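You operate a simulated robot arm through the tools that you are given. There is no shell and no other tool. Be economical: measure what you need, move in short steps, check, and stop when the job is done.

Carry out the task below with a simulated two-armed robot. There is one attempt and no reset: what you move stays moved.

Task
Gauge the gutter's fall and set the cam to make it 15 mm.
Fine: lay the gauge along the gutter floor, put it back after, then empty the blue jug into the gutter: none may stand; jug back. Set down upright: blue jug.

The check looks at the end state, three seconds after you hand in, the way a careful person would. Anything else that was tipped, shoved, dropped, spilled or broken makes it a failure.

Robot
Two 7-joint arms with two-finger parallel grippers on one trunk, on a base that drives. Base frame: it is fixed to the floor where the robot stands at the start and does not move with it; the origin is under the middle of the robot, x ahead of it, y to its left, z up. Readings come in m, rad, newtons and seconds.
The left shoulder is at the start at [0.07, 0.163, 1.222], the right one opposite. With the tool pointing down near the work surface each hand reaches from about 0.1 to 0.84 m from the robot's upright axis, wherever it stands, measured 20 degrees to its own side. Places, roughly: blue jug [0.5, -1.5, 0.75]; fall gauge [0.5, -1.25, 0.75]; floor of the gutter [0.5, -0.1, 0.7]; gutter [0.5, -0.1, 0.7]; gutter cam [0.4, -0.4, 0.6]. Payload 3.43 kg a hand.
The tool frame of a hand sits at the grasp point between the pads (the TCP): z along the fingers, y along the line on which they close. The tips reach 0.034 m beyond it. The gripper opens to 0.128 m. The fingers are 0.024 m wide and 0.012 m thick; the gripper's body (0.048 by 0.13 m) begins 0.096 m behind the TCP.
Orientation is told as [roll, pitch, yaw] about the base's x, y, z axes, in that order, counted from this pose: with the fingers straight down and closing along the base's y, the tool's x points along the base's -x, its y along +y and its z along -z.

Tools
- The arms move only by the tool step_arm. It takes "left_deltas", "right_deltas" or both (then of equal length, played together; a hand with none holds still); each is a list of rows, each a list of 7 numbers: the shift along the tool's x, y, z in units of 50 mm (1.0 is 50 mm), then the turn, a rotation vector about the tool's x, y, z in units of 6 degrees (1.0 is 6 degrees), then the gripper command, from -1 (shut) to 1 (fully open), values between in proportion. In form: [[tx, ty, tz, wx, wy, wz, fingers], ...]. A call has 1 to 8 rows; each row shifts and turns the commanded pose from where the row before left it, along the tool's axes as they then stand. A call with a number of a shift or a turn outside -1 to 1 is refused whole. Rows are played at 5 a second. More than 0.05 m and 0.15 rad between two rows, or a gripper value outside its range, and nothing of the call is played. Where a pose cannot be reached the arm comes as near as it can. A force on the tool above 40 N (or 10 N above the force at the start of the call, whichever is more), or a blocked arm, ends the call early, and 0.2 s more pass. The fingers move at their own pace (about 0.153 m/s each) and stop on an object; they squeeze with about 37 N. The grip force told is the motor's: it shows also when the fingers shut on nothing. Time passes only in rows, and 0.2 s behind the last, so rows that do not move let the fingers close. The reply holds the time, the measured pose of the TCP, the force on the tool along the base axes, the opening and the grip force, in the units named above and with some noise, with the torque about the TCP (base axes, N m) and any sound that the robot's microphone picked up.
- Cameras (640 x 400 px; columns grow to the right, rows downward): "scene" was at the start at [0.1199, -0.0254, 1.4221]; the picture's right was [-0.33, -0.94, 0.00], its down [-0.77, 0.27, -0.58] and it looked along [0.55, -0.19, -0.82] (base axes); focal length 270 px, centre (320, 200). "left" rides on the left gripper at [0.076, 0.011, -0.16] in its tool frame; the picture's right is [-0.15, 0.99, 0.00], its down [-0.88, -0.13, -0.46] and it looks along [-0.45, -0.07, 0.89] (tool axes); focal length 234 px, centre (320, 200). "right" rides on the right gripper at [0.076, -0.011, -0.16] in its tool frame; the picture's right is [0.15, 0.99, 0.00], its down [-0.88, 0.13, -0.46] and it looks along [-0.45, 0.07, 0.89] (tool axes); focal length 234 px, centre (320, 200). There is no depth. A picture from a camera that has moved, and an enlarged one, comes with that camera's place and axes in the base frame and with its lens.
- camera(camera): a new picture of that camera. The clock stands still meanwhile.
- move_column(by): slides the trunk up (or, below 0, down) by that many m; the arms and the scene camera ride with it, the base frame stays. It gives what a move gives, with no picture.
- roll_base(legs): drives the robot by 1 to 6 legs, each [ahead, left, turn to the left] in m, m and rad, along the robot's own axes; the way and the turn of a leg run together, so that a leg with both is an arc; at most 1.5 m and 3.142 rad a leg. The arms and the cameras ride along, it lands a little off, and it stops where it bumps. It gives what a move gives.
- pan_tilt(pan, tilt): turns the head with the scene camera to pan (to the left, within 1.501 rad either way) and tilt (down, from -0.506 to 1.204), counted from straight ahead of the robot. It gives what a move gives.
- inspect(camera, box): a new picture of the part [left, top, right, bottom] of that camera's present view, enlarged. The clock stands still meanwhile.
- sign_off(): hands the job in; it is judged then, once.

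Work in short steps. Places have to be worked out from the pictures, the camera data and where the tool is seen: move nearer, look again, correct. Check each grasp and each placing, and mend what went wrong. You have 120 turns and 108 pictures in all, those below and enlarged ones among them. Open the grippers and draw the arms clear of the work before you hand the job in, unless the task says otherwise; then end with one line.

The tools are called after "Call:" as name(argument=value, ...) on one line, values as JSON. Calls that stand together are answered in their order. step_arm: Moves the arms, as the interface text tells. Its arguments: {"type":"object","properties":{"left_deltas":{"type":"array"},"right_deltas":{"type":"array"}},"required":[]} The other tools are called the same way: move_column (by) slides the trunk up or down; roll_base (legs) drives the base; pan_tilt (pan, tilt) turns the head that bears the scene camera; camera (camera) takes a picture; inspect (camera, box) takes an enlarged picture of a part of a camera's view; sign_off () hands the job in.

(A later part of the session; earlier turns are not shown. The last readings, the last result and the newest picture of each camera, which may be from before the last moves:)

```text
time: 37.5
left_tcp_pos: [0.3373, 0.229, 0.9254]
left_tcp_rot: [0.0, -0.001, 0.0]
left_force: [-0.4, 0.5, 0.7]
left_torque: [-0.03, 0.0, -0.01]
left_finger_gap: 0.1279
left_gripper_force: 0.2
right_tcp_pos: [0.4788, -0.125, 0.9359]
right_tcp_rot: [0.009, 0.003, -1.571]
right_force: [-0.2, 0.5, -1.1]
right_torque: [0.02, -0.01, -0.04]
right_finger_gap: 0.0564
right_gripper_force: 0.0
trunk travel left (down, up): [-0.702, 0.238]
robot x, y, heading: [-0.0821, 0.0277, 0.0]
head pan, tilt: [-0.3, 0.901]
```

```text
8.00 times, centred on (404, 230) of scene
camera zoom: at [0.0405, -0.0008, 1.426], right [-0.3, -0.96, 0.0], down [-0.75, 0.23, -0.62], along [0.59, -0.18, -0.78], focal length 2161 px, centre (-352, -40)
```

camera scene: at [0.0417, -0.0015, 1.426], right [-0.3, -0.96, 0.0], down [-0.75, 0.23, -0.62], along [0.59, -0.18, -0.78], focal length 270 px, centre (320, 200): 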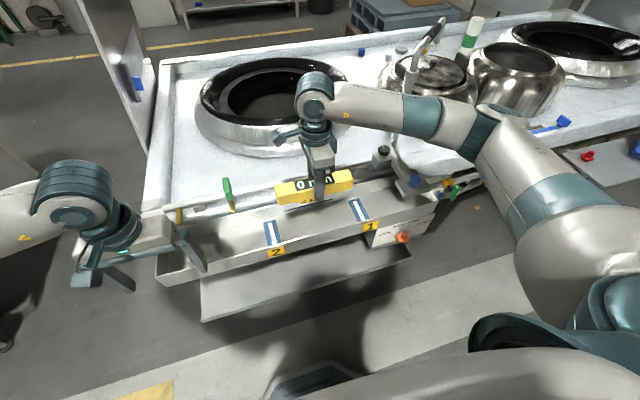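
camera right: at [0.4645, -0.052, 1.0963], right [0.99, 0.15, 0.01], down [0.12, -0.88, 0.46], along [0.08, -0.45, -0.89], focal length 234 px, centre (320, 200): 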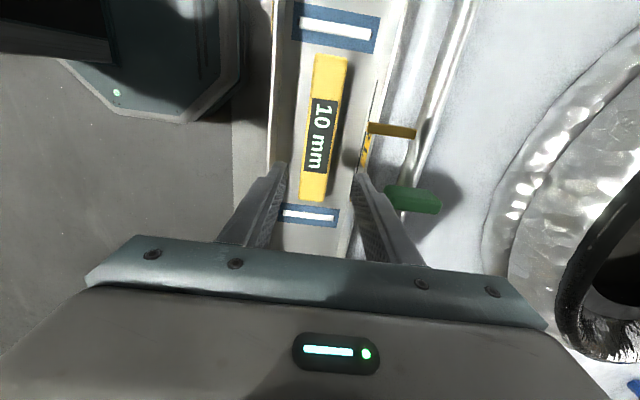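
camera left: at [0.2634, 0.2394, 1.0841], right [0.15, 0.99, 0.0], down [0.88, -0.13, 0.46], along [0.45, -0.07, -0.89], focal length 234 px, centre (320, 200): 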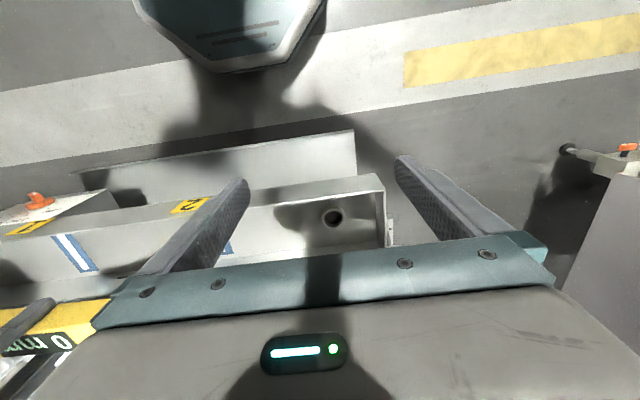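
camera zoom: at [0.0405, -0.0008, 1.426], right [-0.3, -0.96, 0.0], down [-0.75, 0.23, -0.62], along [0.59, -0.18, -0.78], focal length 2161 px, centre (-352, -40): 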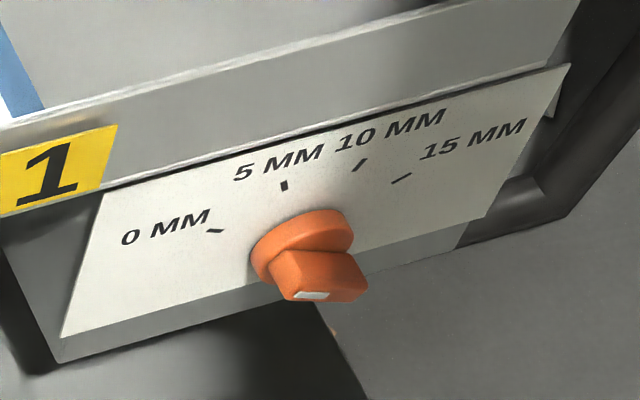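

The fall is 10 mm now, with dial marks at 0, 5, 10 and 15. I need a straight view of the knob and a forward-pointing hand, so I'll bring the right hand out in front of the gutter, then turn its fingers to +x.

Call:
step_arm(right_deltas=[[0, -0.9, 0, 0, 0, 0, 0.2], [0, -0.9, 0, 0, 0, 0, 0.2], [0, -0.9, 0, 0, 0, 0, 0.2], [-0.6, -0.75, 0, 0, 0, 0, 0.2], [-0.9, 0, 0, 0, 0, 0, 0.2], [-0.9, 0, 0, 0, 0, 0, 0.2], [-0.9, 0, 0, 0, 0, 0, 0.2], [-0.9, 0, 0, 0, 0, 0, 0.2]])

Call:
step_arm(right_deltas=[[-0.9, 0, 0, -1, 0, 0, 0.2], [0, 0, 0, -1, 0, 0, 0.2], [0, 0, 0, -1, 0, 0, 0.2], [0, 0, 0, -1, 0, 0, 0.2], [0, 0, 0, -1, 0, 0, 0.2], [0, 0, 0, -1, 0, 0, 0.2], [0, 0, 0, -1, 0, 0, 0.2], [0, 0, 0, -1, 0, 0, 0.2]])

Call:
step_arm(right_deltas=[[0, 0, 0, -1, 0, 0, 0.2], [0, 0, 0, -1, 0, 0, 0.2], [0, 0, 0, -1, 0, 0, 0.2], [0, 0, 0, -1, 0, 0, 0.2], [0, 0, 0, -1, 0, 0, 0.2], [0, 0, 0, -1, 0, 0, 0.2], [0, 0, 0, -1, 0, 0, 0.2]])

Call:
camera(camera="right")

Call:
camera(camera="scene")

```text
time: 39.3
left_tcp_pos: [0.3381, 0.2284, 0.9263]
left_tcp_rot: [0.001, -0.002, -0.001]
left_force: [-1.4, 0.2, -0.3]
left_torque: [-0.01, -0.02, 0.0]
left_finger_gap: 0.128
left_gripper_force: 0.0
right_tcp_pos: [0.3036, -0.3374, 0.9348]
right_tcp_rot: [0.015, 0.006, -1.572]
right_force: [0.7, 0.1, 0.8]
right_torque: [0.0, 0.01, -0.03]
right_finger_gap: 0.0764
right_gripper_force: 0.2
trunk travel left (down, up): [-0.702, 0.238]
robot x, y, heading: [-0.083, 0.0204, -0.002]
head pan, tilt: [-0.3, 0.901]
```

```text
time: 41.1
left_tcp_pos: [0.3381, 0.2287, 0.9257]
left_tcp_rot: [-0.001, 0.001, -0.001]
left_force: [-0.5, -0.4, 0.0]
left_torque: [0.05, -0.02, -0.02]
left_finger_gap: 0.1279
left_gripper_force: 0.0
right_tcp_pos: [0.349, -0.4149, 0.9158]
right_tcp_rot: [0.743, 0.004, -1.568]
right_force: [0.9, 0.3, -0.4]
right_torque: [0.01, -0.02, 0.03]
right_finger_gap: 0.0767
right_gripper_force: 0.0
right hand out of reach, approached as far as the arm can: row 3, 4, 5, 6, 7, 8
trunk travel left (down, up): [-0.702, 0.238]
robot x, y, heading: [-0.0847, 0.0232, 0.005]
head pan, tilt: [-0.3, 0.901]
```

```text
time: 42.7
left_tcp_pos: [0.3392, 0.2294, 0.9252]
left_tcp_rot: [0.0, 0.0, 0.0]
left_force: [0.4, -0.4, 0.6]
left_torque: [0.03, -0.01, -0.01]
left_finger_gap: 0.128
left_gripper_force: 0.1
right_tcp_pos: [0.3489, -0.4155, 0.9171]
right_tcp_rot: [0.744, 0.005, -1.57]
right_force: [-0.3, 0.2, 0.1]
right_torque: [-0.03, -0.02, 0.0]
right_finger_gap: 0.0768
right_gripper_force: 0.0
right hand out of reach, approached as far as the arm can: row 1, 2, 3, 4, 5, 6, 7
trunk travel left (down, up): [-0.702, 0.238]
robot x, y, heading: [-0.0837, 0.0235, -0.001]
head pan, tilt: [-0.3, 0.901]
```

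```text
77 pictures are left
camera right: at [0.2317, -0.342, 1.027], right [0.73, 0.14, 0.67], down [-0.21, -0.88, 0.42], along [0.65, -0.45, -0.61], focal length 234 px, centre (320, 200)
```

right: 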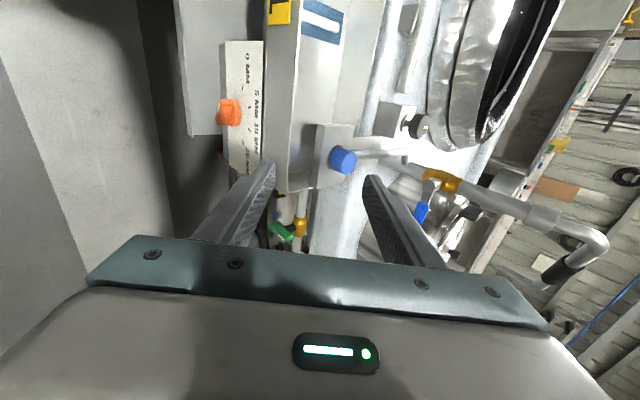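

```text
76 pictures are left
camera scene: at [0.0413, -0.0014, 1.426], right [-0.3, -0.96, 0.0], down [-0.75, 0.23, -0.62], along [0.59, -0.18, -0.78], focal length 270 px, centre (320, 200)
```

scene: 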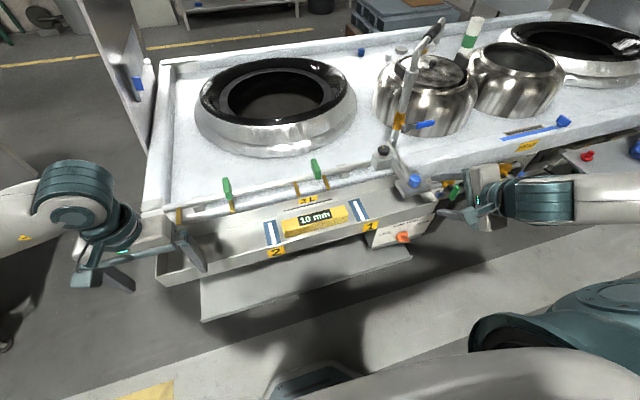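

The hand is too cramped near the body to point forward. I'll back the base 0.25 m, which also helps at the knob, and see where the commanded pose stands.

Call:
roll_base(legs=[[-0.25, 0, 0]])

Call:
step_arm(right_deltas=[[0, 0, 0.5, 0, 0, 0, 0.2], [0, 0, 0.5, 0, 0, 0, 0.2]])

```text
time: 44.6
left_tcp_pos: [0.089, 0.2289, 0.9241]
left_tcp_rot: [0.0, -0.001, 0.002]
left_force: [0.5, 0.0, -0.5]
left_torque: [0.03, -0.03, 0.02]
left_finger_gap: 0.128
left_gripper_force: 0.1
right_tcp_pos: [0.1007, -0.4147, 0.9172]
right_tcp_rot: [0.746, 0.006, -1.57]
right_force: [-0.3, 0.1, 0.6]
right_torque: [-0.01, 0.01, -0.02]
right_finger_gap: 0.0765
right_gripper_force: 0.1
trunk travel left (down, up): [-0.702, 0.238]
robot x, y, heading: [-0.3293, 0.023, -0.001]
head pan, tilt: [-0.3, 0.901]
```

```text
time: 45.2
left_tcp_pos: [0.0891, 0.2289, 0.9248]
left_tcp_rot: [0.0, -0.001, 0.001]
left_force: [-0.1, 0.4, -0.1]
left_torque: [0.02, 0.02, -0.03]
left_finger_gap: 0.128
left_gripper_force: 0.1
right_tcp_pos: [0.1354, -0.4155, 0.8806]
right_tcp_rot: [0.745, 0.005, -1.569]
right_force: [0.7, -0.1, 0.2]
right_torque: [-0.01, -0.01, 0.02]
right_finger_gap: 0.0765
right_gripper_force: 0.0
trunk travel left (down, up): [-0.702, 0.238]
robot x, y, heading: [-0.3314, 0.0227, 0.002]
head pan, tilt: [-0.3, 0.901]
```

The commanded pose follows the measured one. I'll move the hand forward, then finish the rotation.

Call:
step_arm(right_deltas=[[0, 0.3, 0.9, 0, 0, 0, 0.2], [0, 0.3, 0.9, 0, 0, 0, 0.2], [0, 0.3, 0.9, 0, 0, 0, 0.2], [0, 0.3, 0.9, 0, 0, 0, 0.2]])

Call:
step_arm(right_deltas=[[0, 0, 0, -1, 0, 0, 0.2], [0, 0, 0, -1, 0, 0, 0.2], [0, 0, 0, -1, 0, 0, 0.2], [0, 0, 0, -1, 0, 0, 0.2], [0, 0, 0, -1, 0, 0, 0.2], [0, 0, 0, -1, 0, 0, 0.2], [0, 0, 0, -1, 0, 0, 0.2], [0, 0, 0, -0.9, 0, 0, 0.2]])

Call:
camera(camera="right")

```text
time: 46.2
left_tcp_pos: [0.0908, 0.2277, 0.9249]
left_tcp_rot: [0.0, 0.001, -0.001]
left_force: [0.1, 0.0, 0.2]
left_torque: [-0.02, -0.02, 0.0]
left_finger_gap: 0.1278
left_gripper_force: 0.0
right_tcp_pos: [0.3017, -0.4144, 0.7856]
right_tcp_rot: [0.742, 0.006, -1.569]
right_force: [0.5, 0.0, 0.1]
right_torque: [0.02, -0.01, -0.02]
right_finger_gap: 0.0768
right_gripper_force: 0.1
trunk travel left (down, up): [-0.702, 0.238]
robot x, y, heading: [-0.3294, 0.0208, 0.003]
head pan, tilt: [-0.3, 0.901]
```

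```text
time: 48.0
left_tcp_pos: [0.0902, 0.2289, 0.9257]
left_tcp_rot: [0.001, 0.0, 0.0]
left_force: [0.8, -0.8, -0.6]
left_torque: [0.0, 0.0, 0.01]
left_finger_gap: 0.1279
left_gripper_force: 0.1
right_tcp_pos: [0.3007, -0.4141, 0.7886]
right_tcp_rot: [1.572, 0.005, -1.57]
right_force: [0.1, -0.3, 0.0]
right_torque: [-0.02, -0.01, -0.02]
right_finger_gap: 0.0767
right_gripper_force: 0.1
trunk travel left (down, up): [-0.702, 0.238]
robot x, y, heading: [-0.3329, 0.0224, 0.002]
head pan, tilt: [-0.3, 0.901]
```

```text
75 pictures are left
camera right: at [0.1401, -0.3402, 0.7774], right [0.0, 0.14, 0.99], down [-0.45, -0.88, 0.13], along [0.89, -0.45, 0.07], focal length 234 px, centre (320, 200)
```

right: 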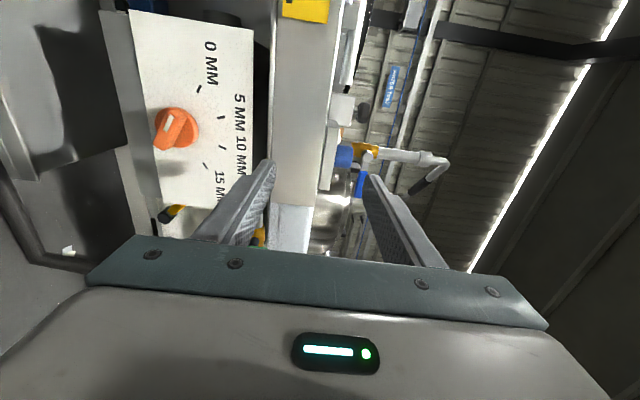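

Now the dial is almost face-on, with image right being up. I'll zoom in.

Call:
inspect(camera="right", box=[120, 30, 280, 210])

```text
2.22 times, centred on (200, 120) of right
camera zoom: at [0.1401, -0.3402, 0.7774], right [0.0, 0.14, 0.99], down [-0.45, -0.88, 0.13], along [0.89, -0.45, 0.07], focal length 520 px, centre (587, 378)
```

zoom: 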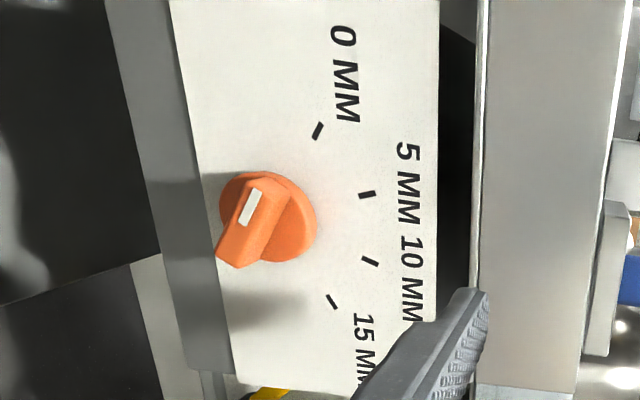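

The white pointer aims at the 0 MM mark while the gauge reads 10 mm, so the dial can't be trusted as a fall figure. I expect about one division clockwise gives 15 mm, and I'll confirm with the gauge. The knob centre is about (0.406, -0.408, 0.63). I'll lower the hand in front of it and roll it +30° to match the bar.

Call:
step_arm(right_deltas=[[0, -0.8, -0.5, 0, 0, 0, 0.2], [0, -0.8, 0, 0, 0, 0, 0], [0, -0.8, 0, 0, 0, 0, 0], [0.1, -0.8, 0, 0, 0, 0, -0.1], [0, 0, 0, 0, 0, 1, -0.1], [0, 0, 0, 0, 0, 1, -0.1], [0, 0, 0, 0, 0, 1, -0.1], [0, 0, 0, 0, 0, 1, -0.1]])

Call:
camera(camera="right")

Call:
camera(camera="scene")

```text
time: 49.8
left_tcp_pos: [0.0892, 0.2291, 0.925]
left_tcp_rot: [-0.001, 0.0, 0.0]
left_force: [0.4, -0.6, 0.1]
left_torque: [0.01, 0.02, 0.01]
left_finger_gap: 0.128
left_gripper_force: 0.0
right_tcp_pos: [0.2766, -0.4084, 0.6271]
right_tcp_rot: [1.572, 0.424, -1.569]
right_force: [-0.6, 0.0, 0.5]
right_torque: [-0.02, 0.02, -0.02]
right_finger_gap: 0.0577
right_gripper_force: 0.1
trunk travel left (down, up): [-0.702, 0.238]
robot x, y, heading: [-0.3288, 0.0215, -0.001]
head pan, tilt: [-0.3, 0.901]
```

```text
73 pictures are left
camera right: at [0.1154, -0.3365, 0.6493], right [0.0, -0.27, 0.96], down [-0.45, -0.86, -0.24], along [0.89, -0.44, -0.12], focal length 234 px, centre (320, 200)
```

right: 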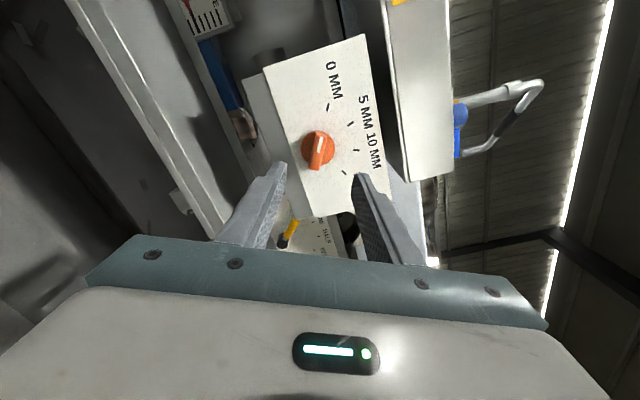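

```text
72 pictures are left
camera scene: at [-0.2076, -0.0014, 1.426], right [-0.29, -0.96, 0.0], down [-0.75, 0.23, -0.62], along [0.59, -0.18, -0.78], focal length 270 px, centre (320, 200)
```

scene: 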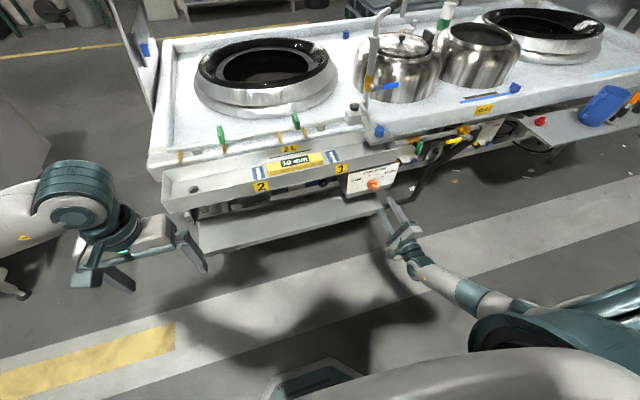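

The jug looks slanted at the edge of the picture, so I'll check it, and zoom on the knob too.

Call:
inspect(camera="scene", box=[520, 60, 640, 150])

Call:
inspect(camera="right", box=[260, 40, 400, 220])

```text
4.44 times, centred on (580, 105) of scene
camera zoom: at [-0.2076, -0.0014, 1.426], right [-0.29, -0.96, 0.0], down [-0.75, 0.23, -0.62], along [0.59, -0.18, -0.78], focal length 1201 px, centre (-836, 622)
```

zoom: 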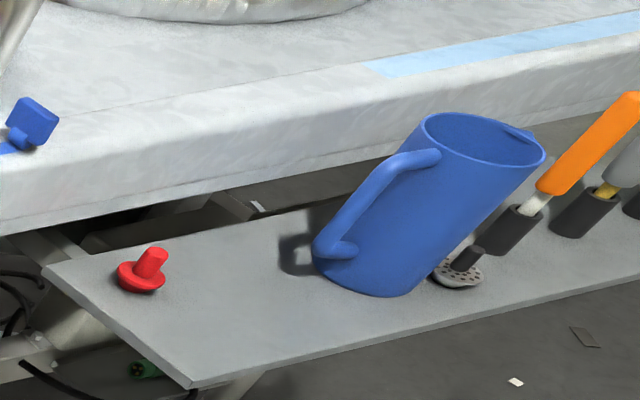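

```text
2.22 times, centred on (330, 130) of right
camera zoom: at [0.1154, -0.3365, 0.6493], right [0.0, -0.27, 0.96], down [-0.45, -0.86, -0.24], along [0.89, -0.44, -0.12], focal length 520 px, centre (298, 356)
```

zoom: 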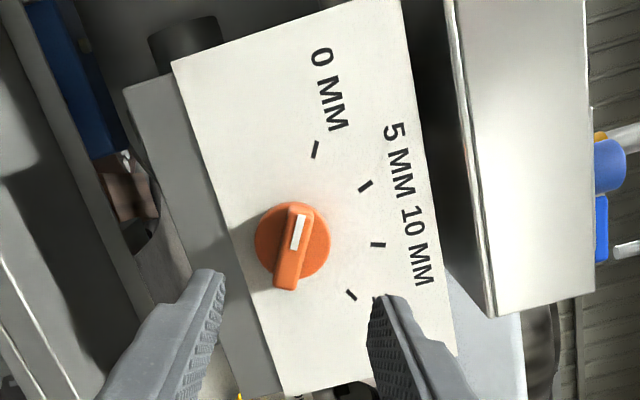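

The jug stands upright; the slant is only perspective. The bar is centred between the fingers, so I'll advance onto it and close.

Call:
step_arm(right_deltas=[[0, 0, 0.7, 0, 0, 0.7, -0.1], [0, 0, 0.6, 0, 0, 0, -0.1], [0, 0, 0.3, 0, 0, 0, -0.1]])

Call:
camera(camera="right")

```text
time: 50.6
left_tcp_pos: [0.0894, 0.2303, 0.9248]
left_tcp_rot: [0.001, 0.0, -0.001]
left_force: [0.2, 0.0, -0.1]
left_torque: [0.0, 0.01, -0.03]
left_finger_gap: 0.1278
left_gripper_force: 0.0
right_tcp_pos: [0.3567, -0.4071, 0.6277]
right_tcp_rot: [1.57, 0.497, -1.57]
right_force: [-0.4, -0.7, 0.2]
right_torque: [-0.02, 0.03, -0.02]
right_finger_gap: 0.0573
right_gripper_force: 0.0
trunk travel left (down, up): [-0.702, 0.238]
robot x, y, heading: [-0.3292, 0.0244, 0.0]
head pan, tilt: [-0.3, 0.901]
```

```text
69 pictures are left
camera right: at [0.1957, -0.3373, 0.6545], right [0.0, -0.34, 0.94], down [-0.45, -0.84, -0.31], along [0.89, -0.43, -0.16], focal length 234 px, centre (320, 200)
```

right: 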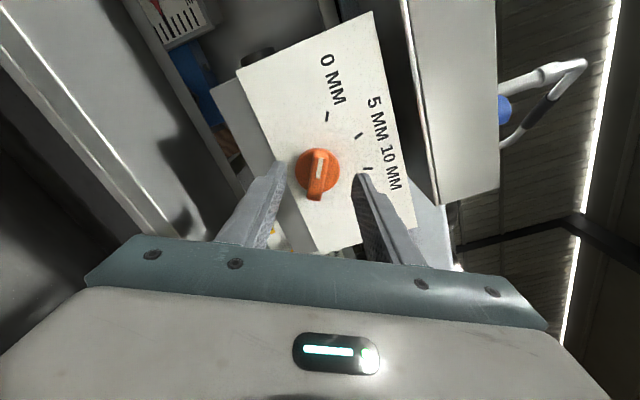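

The bar's front face is about level with the fingertips, at x≈0.39. I'll advance gently another 15 mm, watching the force.

Call:
step_arm(right_deltas=[[0, 0, 0.12, 0, 0, 0, -0.1], [0, 0, 0.12, 0, 0, 0, -0.1], [0, 0, 0.1, 0, 0, 0, -0.1]])

Call:
inspect(camera="right", box=[220, 80, 420, 240])

```text
time: 51.4
left_tcp_pos: [0.0901, 0.2284, 0.9245]
left_tcp_rot: [-0.001, 0.0, 0.001]
left_force: [0.1, -0.3, -1.0]
left_torque: [0.0, -0.01, -0.01]
left_finger_gap: 0.1281
left_gripper_force: 0.0
right_tcp_pos: [0.3717, -0.4086, 0.6274]
right_tcp_rot: [1.571, 0.496, -1.571]
right_force: [0.3, -0.3, -0.4]
right_torque: [-0.02, -0.02, 0.0]
right_finger_gap: 0.0574
right_gripper_force: 0.1
trunk travel left (down, up): [-0.702, 0.238]
robot x, y, heading: [-0.3327, 0.0217, 0.0]
head pan, tilt: [-0.3, 0.901]
```

```text
2.50 times, centred on (320, 160) of right
camera zoom: at [0.2118, -0.3379, 0.6543], right [0.0, -0.34, 0.94], down [-0.45, -0.84, -0.31], along [0.89, -0.43, -0.16], focal length 585 px, centre (320, 300)
```

zoom: 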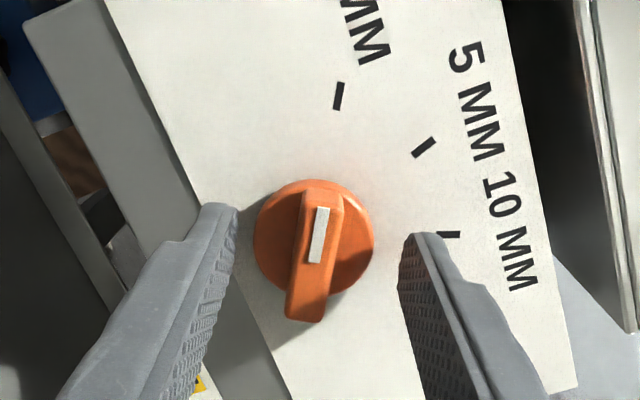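

The tips now reach past the bar's front face and it sits midway between them. I'll close.

Call:
step_arm(right_deltas=[[0, 0, 0.06, 0, 0, 0, -0.4], [0, 0, 0, 0, 0, 0, -1], [0, 0, 0, 0, 0, 0, -1], [0, 0, 0, 0, 0, 0, -1]])

Call:
inspect(camera="right", box=[220, 80, 420, 240])

```text
time: 52.4
left_tcp_pos: [0.0883, 0.2281, 0.9245]
left_tcp_rot: [-0.001, -0.002, 0.002]
left_force: [-0.1, 0.1, 0.6]
left_torque: [-0.03, 0.0, -0.03]
left_finger_gap: 0.1282
left_gripper_force: 0.0
right_tcp_pos: [0.3734, -0.406, 0.6262]
right_tcp_rot: [1.567, 0.499, -1.568]
right_force: [-16.6, 8.5, -10.1]
right_torque: [1.22, 0.03, -0.63]
right_finger_gap: 0.0141
right_gripper_force: 45.2
trunk travel left (down, up): [-0.702, 0.238]
robot x, y, heading: [-0.3334, 0.0203, 0.003]
head pan, tilt: [-0.3, 0.901]
```

```text
2.50 times, centred on (320, 160) of right
camera zoom: at [0.2135, -0.337, 0.6533], right [0.0, -0.34, 0.94], down [-0.45, -0.84, -0.31], along [0.89, -0.42, -0.16], focal length 585 px, centre (320, 300)
```

zoom: 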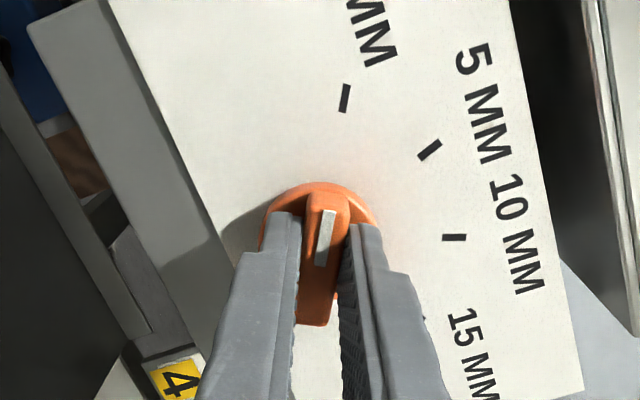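

The bar is gripped at 14 mm. I'll ease back a little and turn clockwise about 18° to see the response.

Call:
step_arm(right_deltas=[[0, 0, -0.03, 0, 0, 0, -1], [0, 0, 0, 0, 0, 1, -1], [0, 0, 0, 0, 0, 1, -1], [0, 0, 0, 0, 0, 1, -1]])

Call:
inspect(camera="right", box=[220, 80, 420, 240])

Call:
inspect(camera="scene", box=[240, 130, 420, 220])

```text
time: 53.4
left_tcp_pos: [0.0908, 0.2294, 0.9242]
left_tcp_rot: [-0.001, 0.001, 0.002]
left_force: [-0.3, -1.0, 0.0]
left_torque: [0.04, 0.0, -0.03]
left_finger_gap: 0.128
left_gripper_force: 0.0
right_tcp_pos: [0.3735, -0.4067, 0.6265]
right_tcp_rot: [1.568, 0.814, -1.57]
right_force: [-16.5, 9.0, -15.8]
right_torque: [0.0, -0.36, 0.46]
right_finger_gap: 0.0139
right_gripper_force: 45.0
trunk travel left (down, up): [-0.702, 0.238]
robot x, y, heading: [-0.3285, 0.0213, 0.002]
head pan, tilt: [-0.3, 0.901]
```

```text
2.50 times, centred on (320, 160) of right
camera zoom: at [0.2135, -0.3492, 0.6745], right [0.0, -0.62, 0.79], down [-0.45, -0.7, -0.55], along [0.89, -0.36, -0.28], focal length 585 px, centre (320, 300)
```

zoom: 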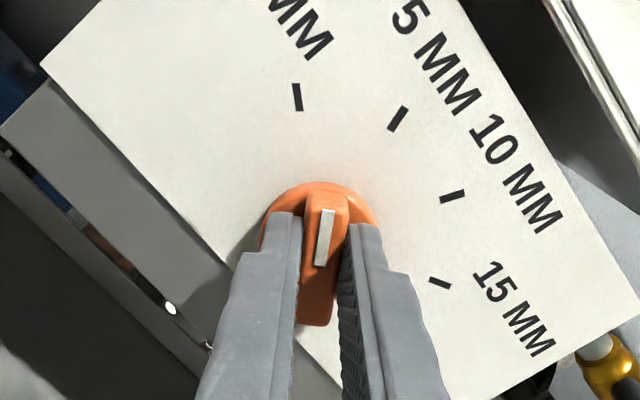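

```text
3.56 times, centred on (330, 175) of scene
camera zoom: at [-0.207, -0.0017, 1.4259], right [-0.29, -0.96, 0.0], down [-0.75, 0.23, -0.62], along [0.59, -0.18, -0.78], focal length 961 px, centre (284, 289)
```

zoom: 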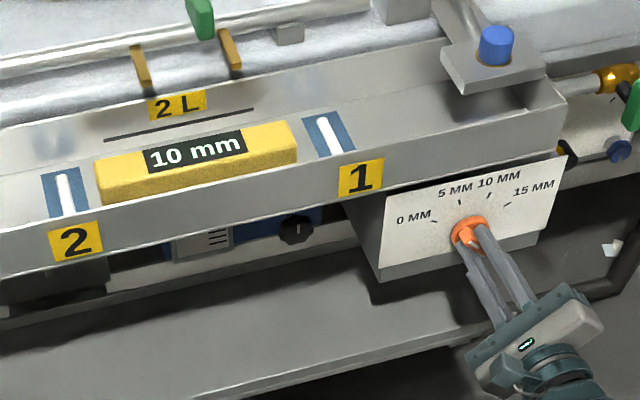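

The knob turns with the hand and the gauge still shows 10. I'll turn on to the 5 MM mark.

Call:
step_arm(right_deltas=[[0, 0, 0, 0, 0, 1, -1], [0, 0, 0, 0, 0, 1, -1], [0, 0, 0, 0, 0, 1, -1], [0, 0, 0, 0, 0, 0.3, -1], [0, 0, 0, 0, 0, 0, -1]])

Call:
inspect(camera="right", box=[220, 80, 420, 240])

Call:
inspect(camera="scene", box=[240, 130, 420, 220])

```text
time: 54.6
left_tcp_pos: [0.0897, 0.2277, 0.9251]
left_tcp_rot: [0.001, 0.0, 0.002]
left_force: [-0.8, -0.3, -0.4]
left_torque: [0.02, 0.02, 0.02]
left_finger_gap: 0.1283
left_gripper_force: 0.1
right_tcp_pos: [0.3735, -0.4068, 0.6264]
right_tcp_rot: [1.569, 1.159, -1.57]
right_force: [-14.6, 6.6, -15.2]
right_torque: [0.06, -0.33, 0.17]
right_finger_gap: 0.014
right_gripper_force: 45.0
trunk travel left (down, up): [-0.702, 0.238]
robot x, y, heading: [-0.3324, 0.0235, 0.001]
head pan, tilt: [-0.3, 0.901]
```

```text
2.50 times, centred on (320, 160) of right
camera zoom: at [0.2137, -0.3691, 0.6924], right [0.0, -0.85, 0.53], down [-0.46, -0.47, -0.75], along [0.89, -0.24, -0.39], focal length 585 px, centre (320, 300)
```

zoom: 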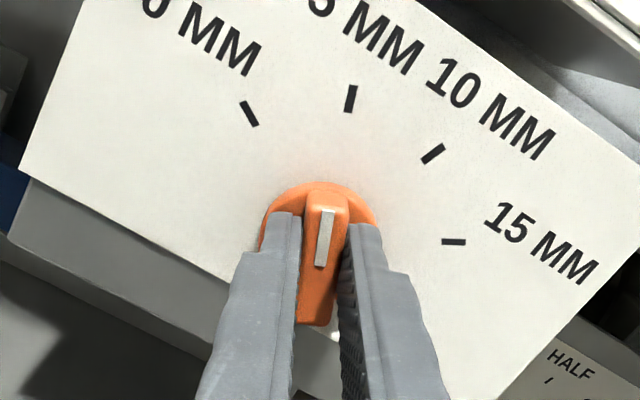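

```text
3.56 times, centred on (330, 175) of scene
camera zoom: at [-0.2069, -0.0018, 1.4259], right [-0.29, -0.96, 0.0], down [-0.75, 0.23, -0.62], along [0.59, -0.18, -0.78], focal length 961 px, centre (284, 289)
```

zoom: 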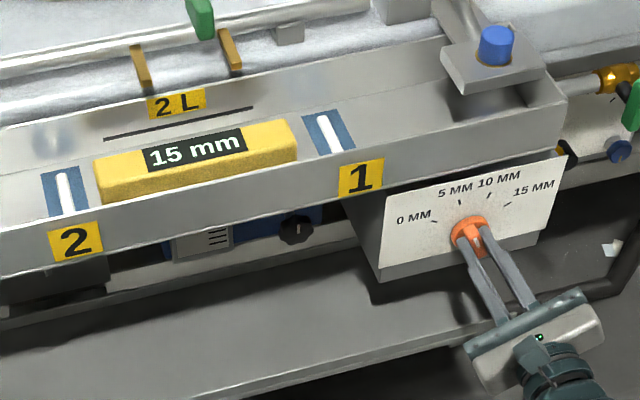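

The gauge now reads 15 mm with the pointer at the 5 MM mark. I'll add a 2° trim to centre it, then release and back off straight.

Call:
step_arm(right_deltas=[[0, 0, 0, 0, 0, 0.35, -1], [0, 0, 0, 0, 0, 0, -1], [0, 0, 0, 0, 0, 0, -0.4], [0, 0, 0, 0, 0, 0, -0.2], [0, 0, -0.4, 0, 0, 0, -0.1], [0, 0, -1, 0, 0, 0, -0.1], [0, 0, -1, 0, 0, 0, -0.1]])

Call:
inspect(camera="right", box=[220, 80, 420, 240])

Call:
inspect(camera="scene", box=[160, 130, 420, 240])

```text
time: 56.2
left_tcp_pos: [0.0892, 0.2297, 0.9246]
left_tcp_rot: [0.001, -0.002, 0.002]
left_force: [0.0, 0.0, -0.6]
left_torque: [0.04, -0.01, 0.02]
left_finger_gap: 0.1277
left_gripper_force: 0.0
right_tcp_pos: [0.2541, -0.406, 0.6294]
right_tcp_rot: [1.576, 1.194, -1.562]
right_force: [0.1, -0.1, -0.2]
right_torque: [-0.01, 0.0, -0.01]
right_finger_gap: 0.0578
right_gripper_force: 0.1
trunk travel left (down, up): [-0.702, 0.238]
robot x, y, heading: [-0.3304, 0.0213, 0.007]
head pan, tilt: [-0.3, 0.901]
```

```text
2.50 times, centred on (320, 160) of right
camera zoom: at [0.0933, -0.3697, 0.6956], right [0.0, -0.87, 0.5], down [-0.45, -0.45, -0.77], along [0.89, -0.23, -0.39], focal length 585 px, centre (320, 300)
```

zoom: 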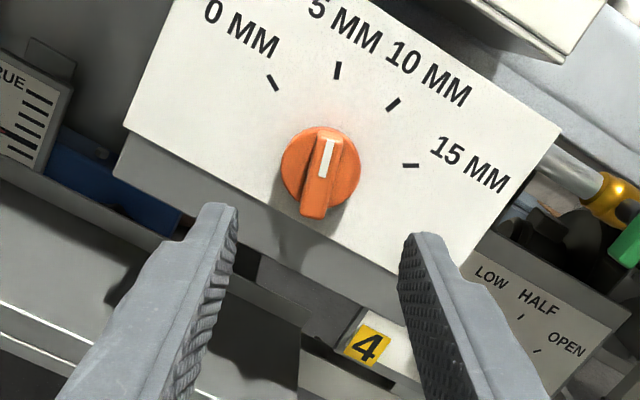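

```text
2.46 times, centred on (290, 185) of scene
camera zoom: at [-0.2086, -0.0011, 1.4261], right [-0.29, -0.96, 0.0], down [-0.75, 0.23, -0.62], along [0.59, -0.18, -0.78], focal length 665 px, centre (394, 237)
```

zoom: 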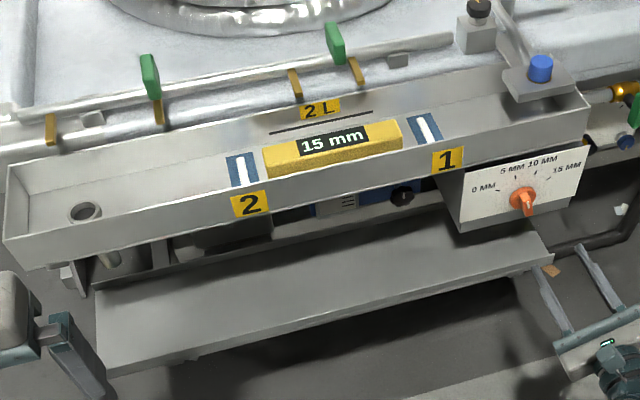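

The pointer is on the 5 MM mark, the gauge reads 15 mm, and nothing was disturbed. I'll turn the right hand back to fingers-down at a clear height to pick the gauge up again.

Call:
step_arm(right_deltas=[[0, 0, 0, 0, 0, -1, 0.2], [0, 0, 0, 0, 0, -1, 0.2], [0, 0, 0, 0, 0, -1, 0.2], [0, 0, 0, 0, 0, -1, 0.2], [0, 0, 0, 0, 0, -1, 0.2], [0, 0, 0, 0, 0, -1, 0.2], [0, 0, 0, 0, 0, -1, 0.2], [0, 0, 0, 0, 0, -1, 0.2]])

Call:
step_arm(right_deltas=[[0, 0, 0, 0, 0, -1, 0.2], [0, 0, 0, 0, 0, -1, 0.2], [0, 0, 0, 0, 0, -1, 0.2], [0, 0, 0, 0, 0, -0.4, 0.2], [0, 1, 0, 0, 0, 0, 0.2], [0, 1, 0, 0, 0, 0, 0.2], [0, 1, 0, 0, 0, 0, 0.2], [0, 1, 0, 0, 0, 0, 0.2]])

Call:
step_arm(right_deltas=[[0, 1, 0, 0, 0, 0, 0.2], [0, 1, 0, 0, 0, 0, 0.2], [0, 0, 0, 1, 0, 0, 0.2], [0, 0, 0, 1, 0, 0, 0.2], [0, 0, 0, 1, 0, 0, 0.2], [0, 0, 0, 1, 0, 0, 0.2], [0, 0, 0, 1, 0, 0, 0.2], [0, 0, 0, 1, 0, 0, 0.2]])

Call:
step_arm(right_deltas=[[0, 0, 0, 1, 0, 0, 0.2], [0, 0, 0, 1, 0, 0, 0.2], [0, 0, 0, 1, 0, 0, 0.2], [0, 0, 0, 1, 0, 0, 0.2], [0, 0, 0, 1, 0, 0, 0.2], [0, 0, 0, 1, 0, 0, 0.2], [0, 0, 0, 1, 0, 0, 0.2], [0, 0, 0, 1, 0, 0, 0.2]])

```text
time: 58.0
left_tcp_pos: [0.0896, 0.2292, 0.9252]
left_tcp_rot: [0.001, 0.0, 0.001]
left_force: [0.8, -1.1, -0.3]
left_torque: [0.0, 0.0, 0.0]
left_finger_gap: 0.128
left_gripper_force: 0.0
right_tcp_pos: [0.2551, -0.4068, 0.6284]
right_tcp_rot: [1.574, 0.352, -1.566]
right_force: [0.4, 0.1, -0.4]
right_torque: [0.0, -0.01, 0.0]
right_finger_gap: 0.0767
right_gripper_force: 0.1
trunk travel left (down, up): [-0.702, 0.238]
robot x, y, heading: [-0.3326, 0.0195, -0.003]
head pan, tilt: [-0.3, 0.901]
```

```text
time: 59.8
left_tcp_pos: [0.0887, 0.2296, 0.9242]
left_tcp_rot: [0.0, -0.002, 0.001]
left_force: [-0.9, -0.4, -0.2]
left_torque: [-0.05, -0.01, -0.01]
left_finger_gap: 0.1278
left_gripper_force: 0.0
right_tcp_pos: [0.2525, -0.4072, 0.8294]
right_tcp_rot: [1.571, 0.0, -1.566]
right_force: [-0.5, 0.0, -0.4]
right_torque: [-0.01, -0.02, -0.04]
right_finger_gap: 0.0768
right_gripper_force: 0.1
trunk travel left (down, up): [-0.702, 0.238]
robot x, y, heading: [-0.3306, 0.0203, 0.003]
head pan, tilt: [-0.3, 0.901]
```

```text
time: 61.8
left_tcp_pos: [0.0889, 0.2284, 0.9261]
left_tcp_rot: [0.0, -0.002, -0.001]
left_force: [0.5, -0.2, 0.7]
left_torque: [-0.04, -0.01, -0.01]
left_finger_gap: 0.1277
left_gripper_force: 0.1
right_tcp_pos: [0.0846, -0.3915, 0.7343]
right_tcp_rot: [0.515, 0.043, -1.579]
right_force: [0.0, 0.4, -0.1]
right_torque: [-0.03, -0.01, 0.02]
right_finger_gap: 0.077
right_gripper_force: 0.0
trunk travel left (down, up): [-0.702, 0.238]
robot x, y, heading: [-0.3313, 0.022, 0.0]
head pan, tilt: [-0.3, 0.901]
stopped in row 8 (right hand): the arm was blocked; the commanded pose is now the measured one
```

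```text
time: 63.6
left_tcp_pos: [0.0897, 0.2294, 0.9249]
left_tcp_rot: [-0.002, -0.002, -0.002]
left_force: [0.4, 0.0, 0.6]
left_torque: [0.01, 0.03, -0.03]
left_finger_gap: 0.1281
left_gripper_force: 0.1
right_tcp_pos: [-0.0405, -0.1971, 0.6693]
right_tcp_rot: [-0.307, 0.031, -1.586]
right_force: [0.2, 0.0, -0.5]
right_torque: [-0.03, -0.02, -0.02]
right_finger_gap: 0.0769
right_gripper_force: 0.0
right hand out of reach, approached as far as the arm can: row 2, 3, 4, 5, 6, 7, 8
trunk travel left (down, up): [-0.702, 0.238]
robot x, y, heading: [-0.3314, 0.0237, 0.001]
head pan, tilt: [-0.3, 0.901]
```

The arm was blocked and changed shape, ending near the body. I'll look before moving further.

Call:
pan_tilt(pan=-0.4, tilt=1.1)

Call:
camera(camera="scene")

Call:
camera(camera="right")

```text
time: 64.3
left_tcp_pos: [0.0892, 0.2291, 0.9252]
left_tcp_rot: [0.001, 0.001, 0.0]
left_force: [0.1, -0.4, 0.0]
left_torque: [0.02, 0.02, -0.01]
left_finger_gap: 0.1282
left_gripper_force: 0.1
right_tcp_pos: [-0.0407, -0.2002, 0.6689]
right_tcp_rot: [-0.303, 0.034, -1.584]
right_force: [0.0, 1.0, -0.4]
right_torque: [0.0, -0.01, 0.01]
right_finger_gap: 0.0769
right_gripper_force: 0.0
trunk travel left (down, up): [-0.702, 0.238]
robot x, y, heading: [-0.3303, 0.0222, -0.0]
head pan, tilt: [-0.4, 1.1]
```

```text
60 pictures are left
camera scene: at [-0.2215, -0.0037, 1.4122], right [-0.39, -0.92, 0.0], down [-0.82, 0.35, -0.45], along [0.42, -0.18, -0.89], focal length 270 px, centre (320, 200)
```

scene: 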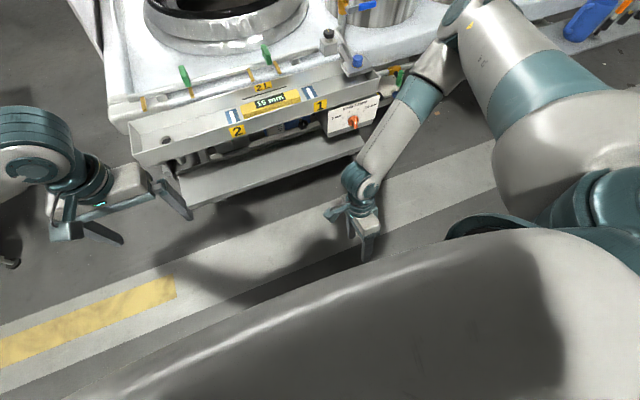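

```text
59 pictures are left
camera right: at [-0.003, -0.1309, 0.8269], right [0.95, 0.14, -0.29], down [0.25, -0.9, 0.37], along [-0.21, -0.42, -0.88], focal length 234 px, centre (320, 200)
```

right: 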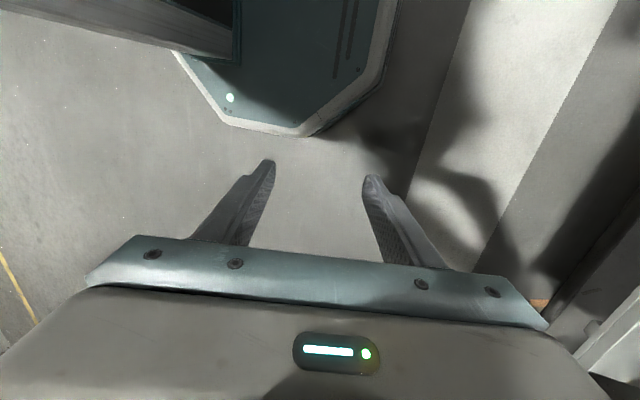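

The elbow is out toward the range edge. I'll check whether it touches anything.

Call:
inspect(camera="scene", box=[300, 0, 520, 140])

Call:
pan_tilt(pan=-0.7, tilt=0.7)

Call:
camera(camera="scene")

```text
2.86 times, centred on (410, 70) of scene
camera zoom: at [-0.2215, -0.0037, 1.4122], right [-0.39, -0.92, 0.0], down [-0.82, 0.35, -0.45], along [0.42, -0.18, -0.89], focal length 772 px, centre (63, 571)
```

zoom: 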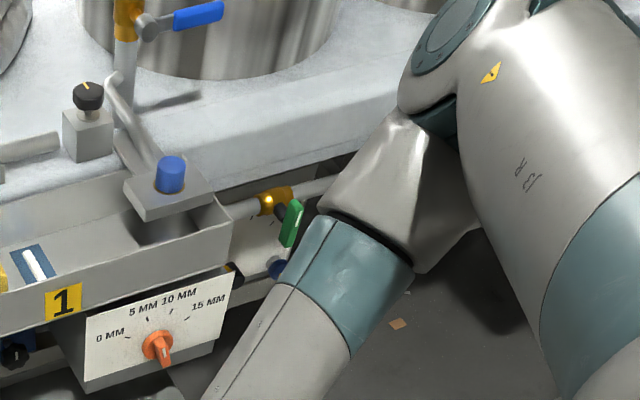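

```text
time: 65.2
left_tcp_pos: [0.0893, 0.2282, 0.9248]
left_tcp_rot: [0.001, 0.001, 0.001]
left_force: [0.6, 0.8, -0.2]
left_torque: [0.02, -0.01, -0.04]
left_finger_gap: 0.1279
left_gripper_force: 0.0
right_tcp_pos: [-0.0401, -0.1996, 0.6694]
right_tcp_rot: [-0.304, 0.034, -1.586]
right_force: [0.3, -0.7, 0.5]
right_torque: [0.0, 0.01, 0.02]
right_finger_gap: 0.0769
right_gripper_force: 0.1
trunk travel left (down, up): [-0.702, 0.238]
robot x, y, heading: [-0.3306, 0.0189, 0.001]
head pan, tilt: [-0.7, 0.7]
```

```text
57 pictures are left
camera scene: at [-0.2146, -0.0336, 1.4421], right [-0.64, -0.77, 0.0], down [-0.49, 0.41, -0.76], along [0.58, -0.49, -0.64], focal length 270 px, centre (320, 200)
```

scene: 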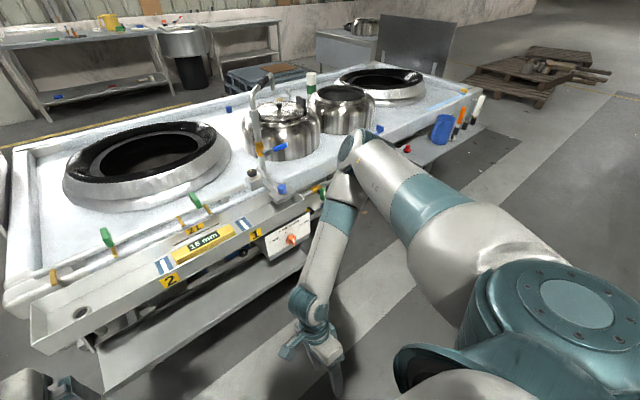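

Nothing looks displaced. I'll back the base away from the range for room, then straighten the hand and raise it to its usual pose.

Call:
roll_base(legs=[[-0.3, 0, 0]])

Call:
step_arm(right_deltas=[[-0.5, 0, 0, -1, 0, 0, 0.2], [-0.5, 0, 0, -1, 0, 0, 0.2], [-0.5, 0.5, 0, -0.9, 0, 0, 0.2], [-0.5, 0.8, 0, 0, 0, 0, 0.2], [-0.5, 0.8, 0, 0, 0, 0, 0.2], [0, 0.5, -0.8, 0, 0, 0, 0.2], [0, 0.5, -0.8, 0, 0, 0, 0.2], [0, 0.5, -0.8, 0, 0, 0, 0.2]])

Call:
camera(camera="scene")

```text
time: 67.2
left_tcp_pos: [-0.2096, 0.2287, 0.9256]
left_tcp_rot: [0.002, -0.002, 0.0]
left_force: [-1.2, -0.5, -1.0]
left_torque: [0.0, 0.0, 0.01]
left_finger_gap: 0.128
left_gripper_force: 0.1
right_tcp_pos: [-0.3398, -0.2002, 0.6696]
right_tcp_rot: [-0.304, 0.033, -1.585]
right_force: [-0.7, -0.7, 0.4]
right_torque: [0.0, 0.03, -0.01]
right_finger_gap: 0.0766
right_gripper_force: 0.0
trunk travel left (down, up): [-0.702, 0.238]
robot x, y, heading: [-0.6351, 0.0214, 0.001]
head pan, tilt: [-0.7, 0.7]
```

```text
time: 69.0
left_tcp_pos: [-0.2085, 0.2302, 0.9243]
left_tcp_rot: [-0.001, 0.0, 0.0]
left_force: [0.3, -0.6, -0.4]
left_torque: [-0.01, -0.03, 0.02]
left_finger_gap: 0.1282
left_gripper_force: 0.2
right_tcp_pos: [-0.2204, -0.244, 0.7563]
right_tcp_rot: [0.006, 0.028, -1.591]
right_force: [0.7, 0.1, 0.7]
right_torque: [0.02, -0.04, 0.0]
right_finger_gap: 0.0769
right_gripper_force: 0.0
right hand out of reach, approached as far as the arm can: row 5, 6, 7, 8
trunk travel left (down, up): [-0.702, 0.238]
robot x, y, heading: [-0.6317, 0.0192, 0.0]
head pan, tilt: [-0.7, 0.7]
```

```text
56 pictures are left
camera scene: at [-0.514, -0.0324, 1.4421], right [-0.64, -0.76, 0.0], down [-0.49, 0.41, -0.77], along [0.58, -0.49, -0.64], focal length 270 px, centre (320, 200)
```

scene: 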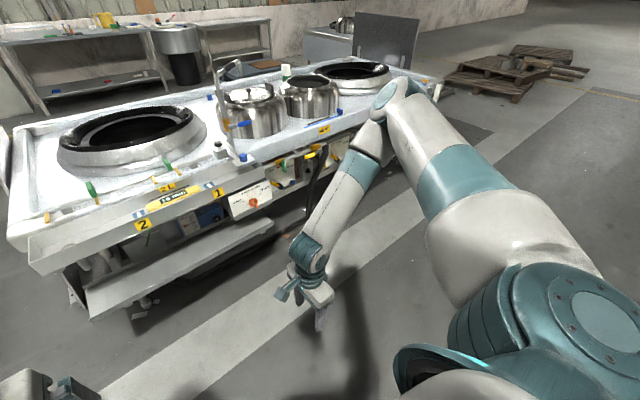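

The arm is folded into a limit, with its elbow in front and the wrist bent back. I'll turn the hand's yaw back toward its natural zero and see whether that frees it.

Call:
step_arm(right_deltas=[[0, 0, 0, 0, 0, -1, 0.2], [0, 0, 0, 0, 0, -1, 0.2], [0, 0, 0, 0, 0, -1, 0.2], [0, 0, 0, 0, 0, -1, 0.2], [0, 0, 0, 0, 0, -1, 0.2], [0, 0, 0, 0, 0, -1, 0.2], [0, 0, 0, 0, 0, -1, 0.2], [0, 0, 0, 0, 0, -1, 0.2]])

Call:
step_arm(right_deltas=[[0, 0, 0, 0, 0, -1, 0.2], [0, 0, 0, 0, 0, -1, 0.2], [0, 0, 0, 0, 0, -1, 0.2], [0, 0, 0, 0, 0, -1, 0.2], [0, 0, 0, 0, 0, -1, 0.2], [0, 0, 0, 0, 0, -1, 0.2], [0, 0, 0, 0, 0, -1, 0.2], [0, 0, -0.5, 0, 0, 0, 0.2]])

Call:
camera(camera="scene")

```text
time: 70.8
left_tcp_pos: [-0.2086, 0.23, 0.9238]
left_tcp_rot: [-0.001, -0.001, 0.002]
left_force: [0.5, 0.3, -0.5]
left_torque: [-0.02, 0.03, -0.02]
left_finger_gap: 0.1281
left_gripper_force: 0.1
right_tcp_pos: [-0.3375, -0.0977, 0.7613]
right_tcp_rot: [0.024, 0.02, -0.749]
right_force: [-0.3, 0.0, -0.1]
right_torque: [-0.01, -0.04, 0.0]
right_finger_gap: 0.0766
right_gripper_force: 0.1
right hand out of reach, approached as far as the arm can: row 1, 2, 3, 4, 5, 6, 7, 8
trunk travel left (down, up): [-0.702, 0.238]
robot x, y, heading: [-0.6287, 0.0204, 0.0]
head pan, tilt: [-0.7, 0.7]
```

```text
time: 72.6
left_tcp_pos: [-0.2086, 0.2281, 0.9247]
left_tcp_rot: [0.001, -0.001, 0.0]
left_force: [-0.4, 0.4, 0.5]
left_torque: [-0.03, 0.0, -0.02]
left_finger_gap: 0.1282
left_gripper_force: 0.0
right_tcp_pos: [-0.3848, -0.0043, 0.8209]
right_tcp_rot: [0.057, -0.001, -0.03]
right_force: [0.5, 0.3, -0.2]
right_torque: [0.0, -0.03, -0.02]
right_finger_gap: 0.0767
right_gripper_force: 0.1
right hand out of reach, approached as far as the arm can: row 1, 2, 3, 4, 5, 6, 7, 8
trunk travel left (down, up): [-0.702, 0.238]
robot x, y, heading: [-0.6306, 0.0186, 0.0]
head pan, tilt: [-0.7, 0.7]
```

```text
55 pictures are left
camera scene: at [-0.5134, -0.0341, 1.4421], right [-0.64, -0.76, 0.0], down [-0.49, 0.42, -0.76], along [0.58, -0.49, -0.64], focal length 270 px, centre (320, 200)
```

scene: 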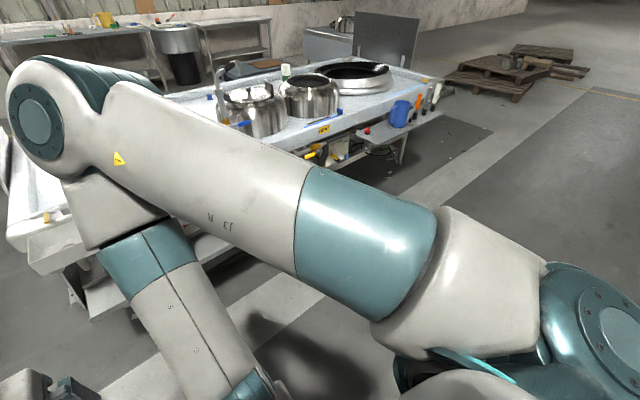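

The arm is now crossing to the left, the wrong way. I'll lead the hand right, forward and up toward its start pose, where the arm posture was good, checking as I go.

Call:
step_arm(right_deltas=[[0, -0.9, -0.3, 0, 0, 0, 0.2], [0, -0.9, -0.3, 0, 0, 0, 0.2], [-0.3, -0.8, -0.3, 0, 0, 0, 0.2], [-0.3, -0.8, -0.3, 0, 0, 0, 0.2], [-0.3, -0.8, -0.3, 0, 0, 0, 0.2], [-0.3, -0.8, -0.3, 0, 0, 0, 0.2], [-0.3, -0.8, -0.3, 0, 0, 0, 0.2], [-0.3, -0.8, -0.3, 0, 0, 0, 0.2]])

Call:
camera(camera="scene")

```text
time: 74.4
left_tcp_pos: [-0.2083, 0.2284, 0.9252]
left_tcp_rot: [-0.001, 0.001, 0.0]
left_force: [-1.0, 0.4, -0.1]
left_torque: [-0.04, -0.03, -0.01]
left_finger_gap: 0.128
left_gripper_force: 0.1
right_tcp_pos: [-0.3536, -0.0162, 0.9294]
right_tcp_rot: [0.048, 0.156, -0.044]
right_force: [0.3, -0.1, 0.1]
right_torque: [-0.02, -0.03, 0.03]
right_finger_gap: 0.0769
right_gripper_force: 0.1
right hand out of reach, approached as far as the arm can: row 1, 2, 3, 4, 5, 6, 7, 8
trunk travel left (down, up): [-0.702, 0.238]
robot x, y, heading: [-0.6306, 0.0253, -0.002]
head pan, tilt: [-0.7, 0.7]
stopped in row 8 (right hand): the arm was blocked; the commanded pose is now the measured one
```

```text
54 pictures are left
camera scene: at [-0.514, -0.0339, 1.4422], right [-0.64, -0.76, 0.0], down [-0.49, 0.42, -0.76], along [0.58, -0.49, -0.64], focal length 270 px, centre (320, 200)
```

scene: 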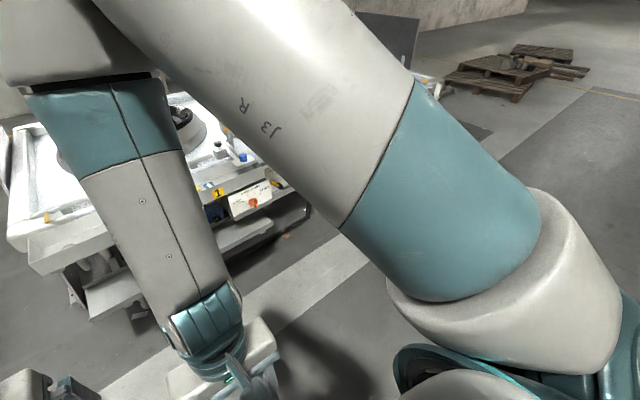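

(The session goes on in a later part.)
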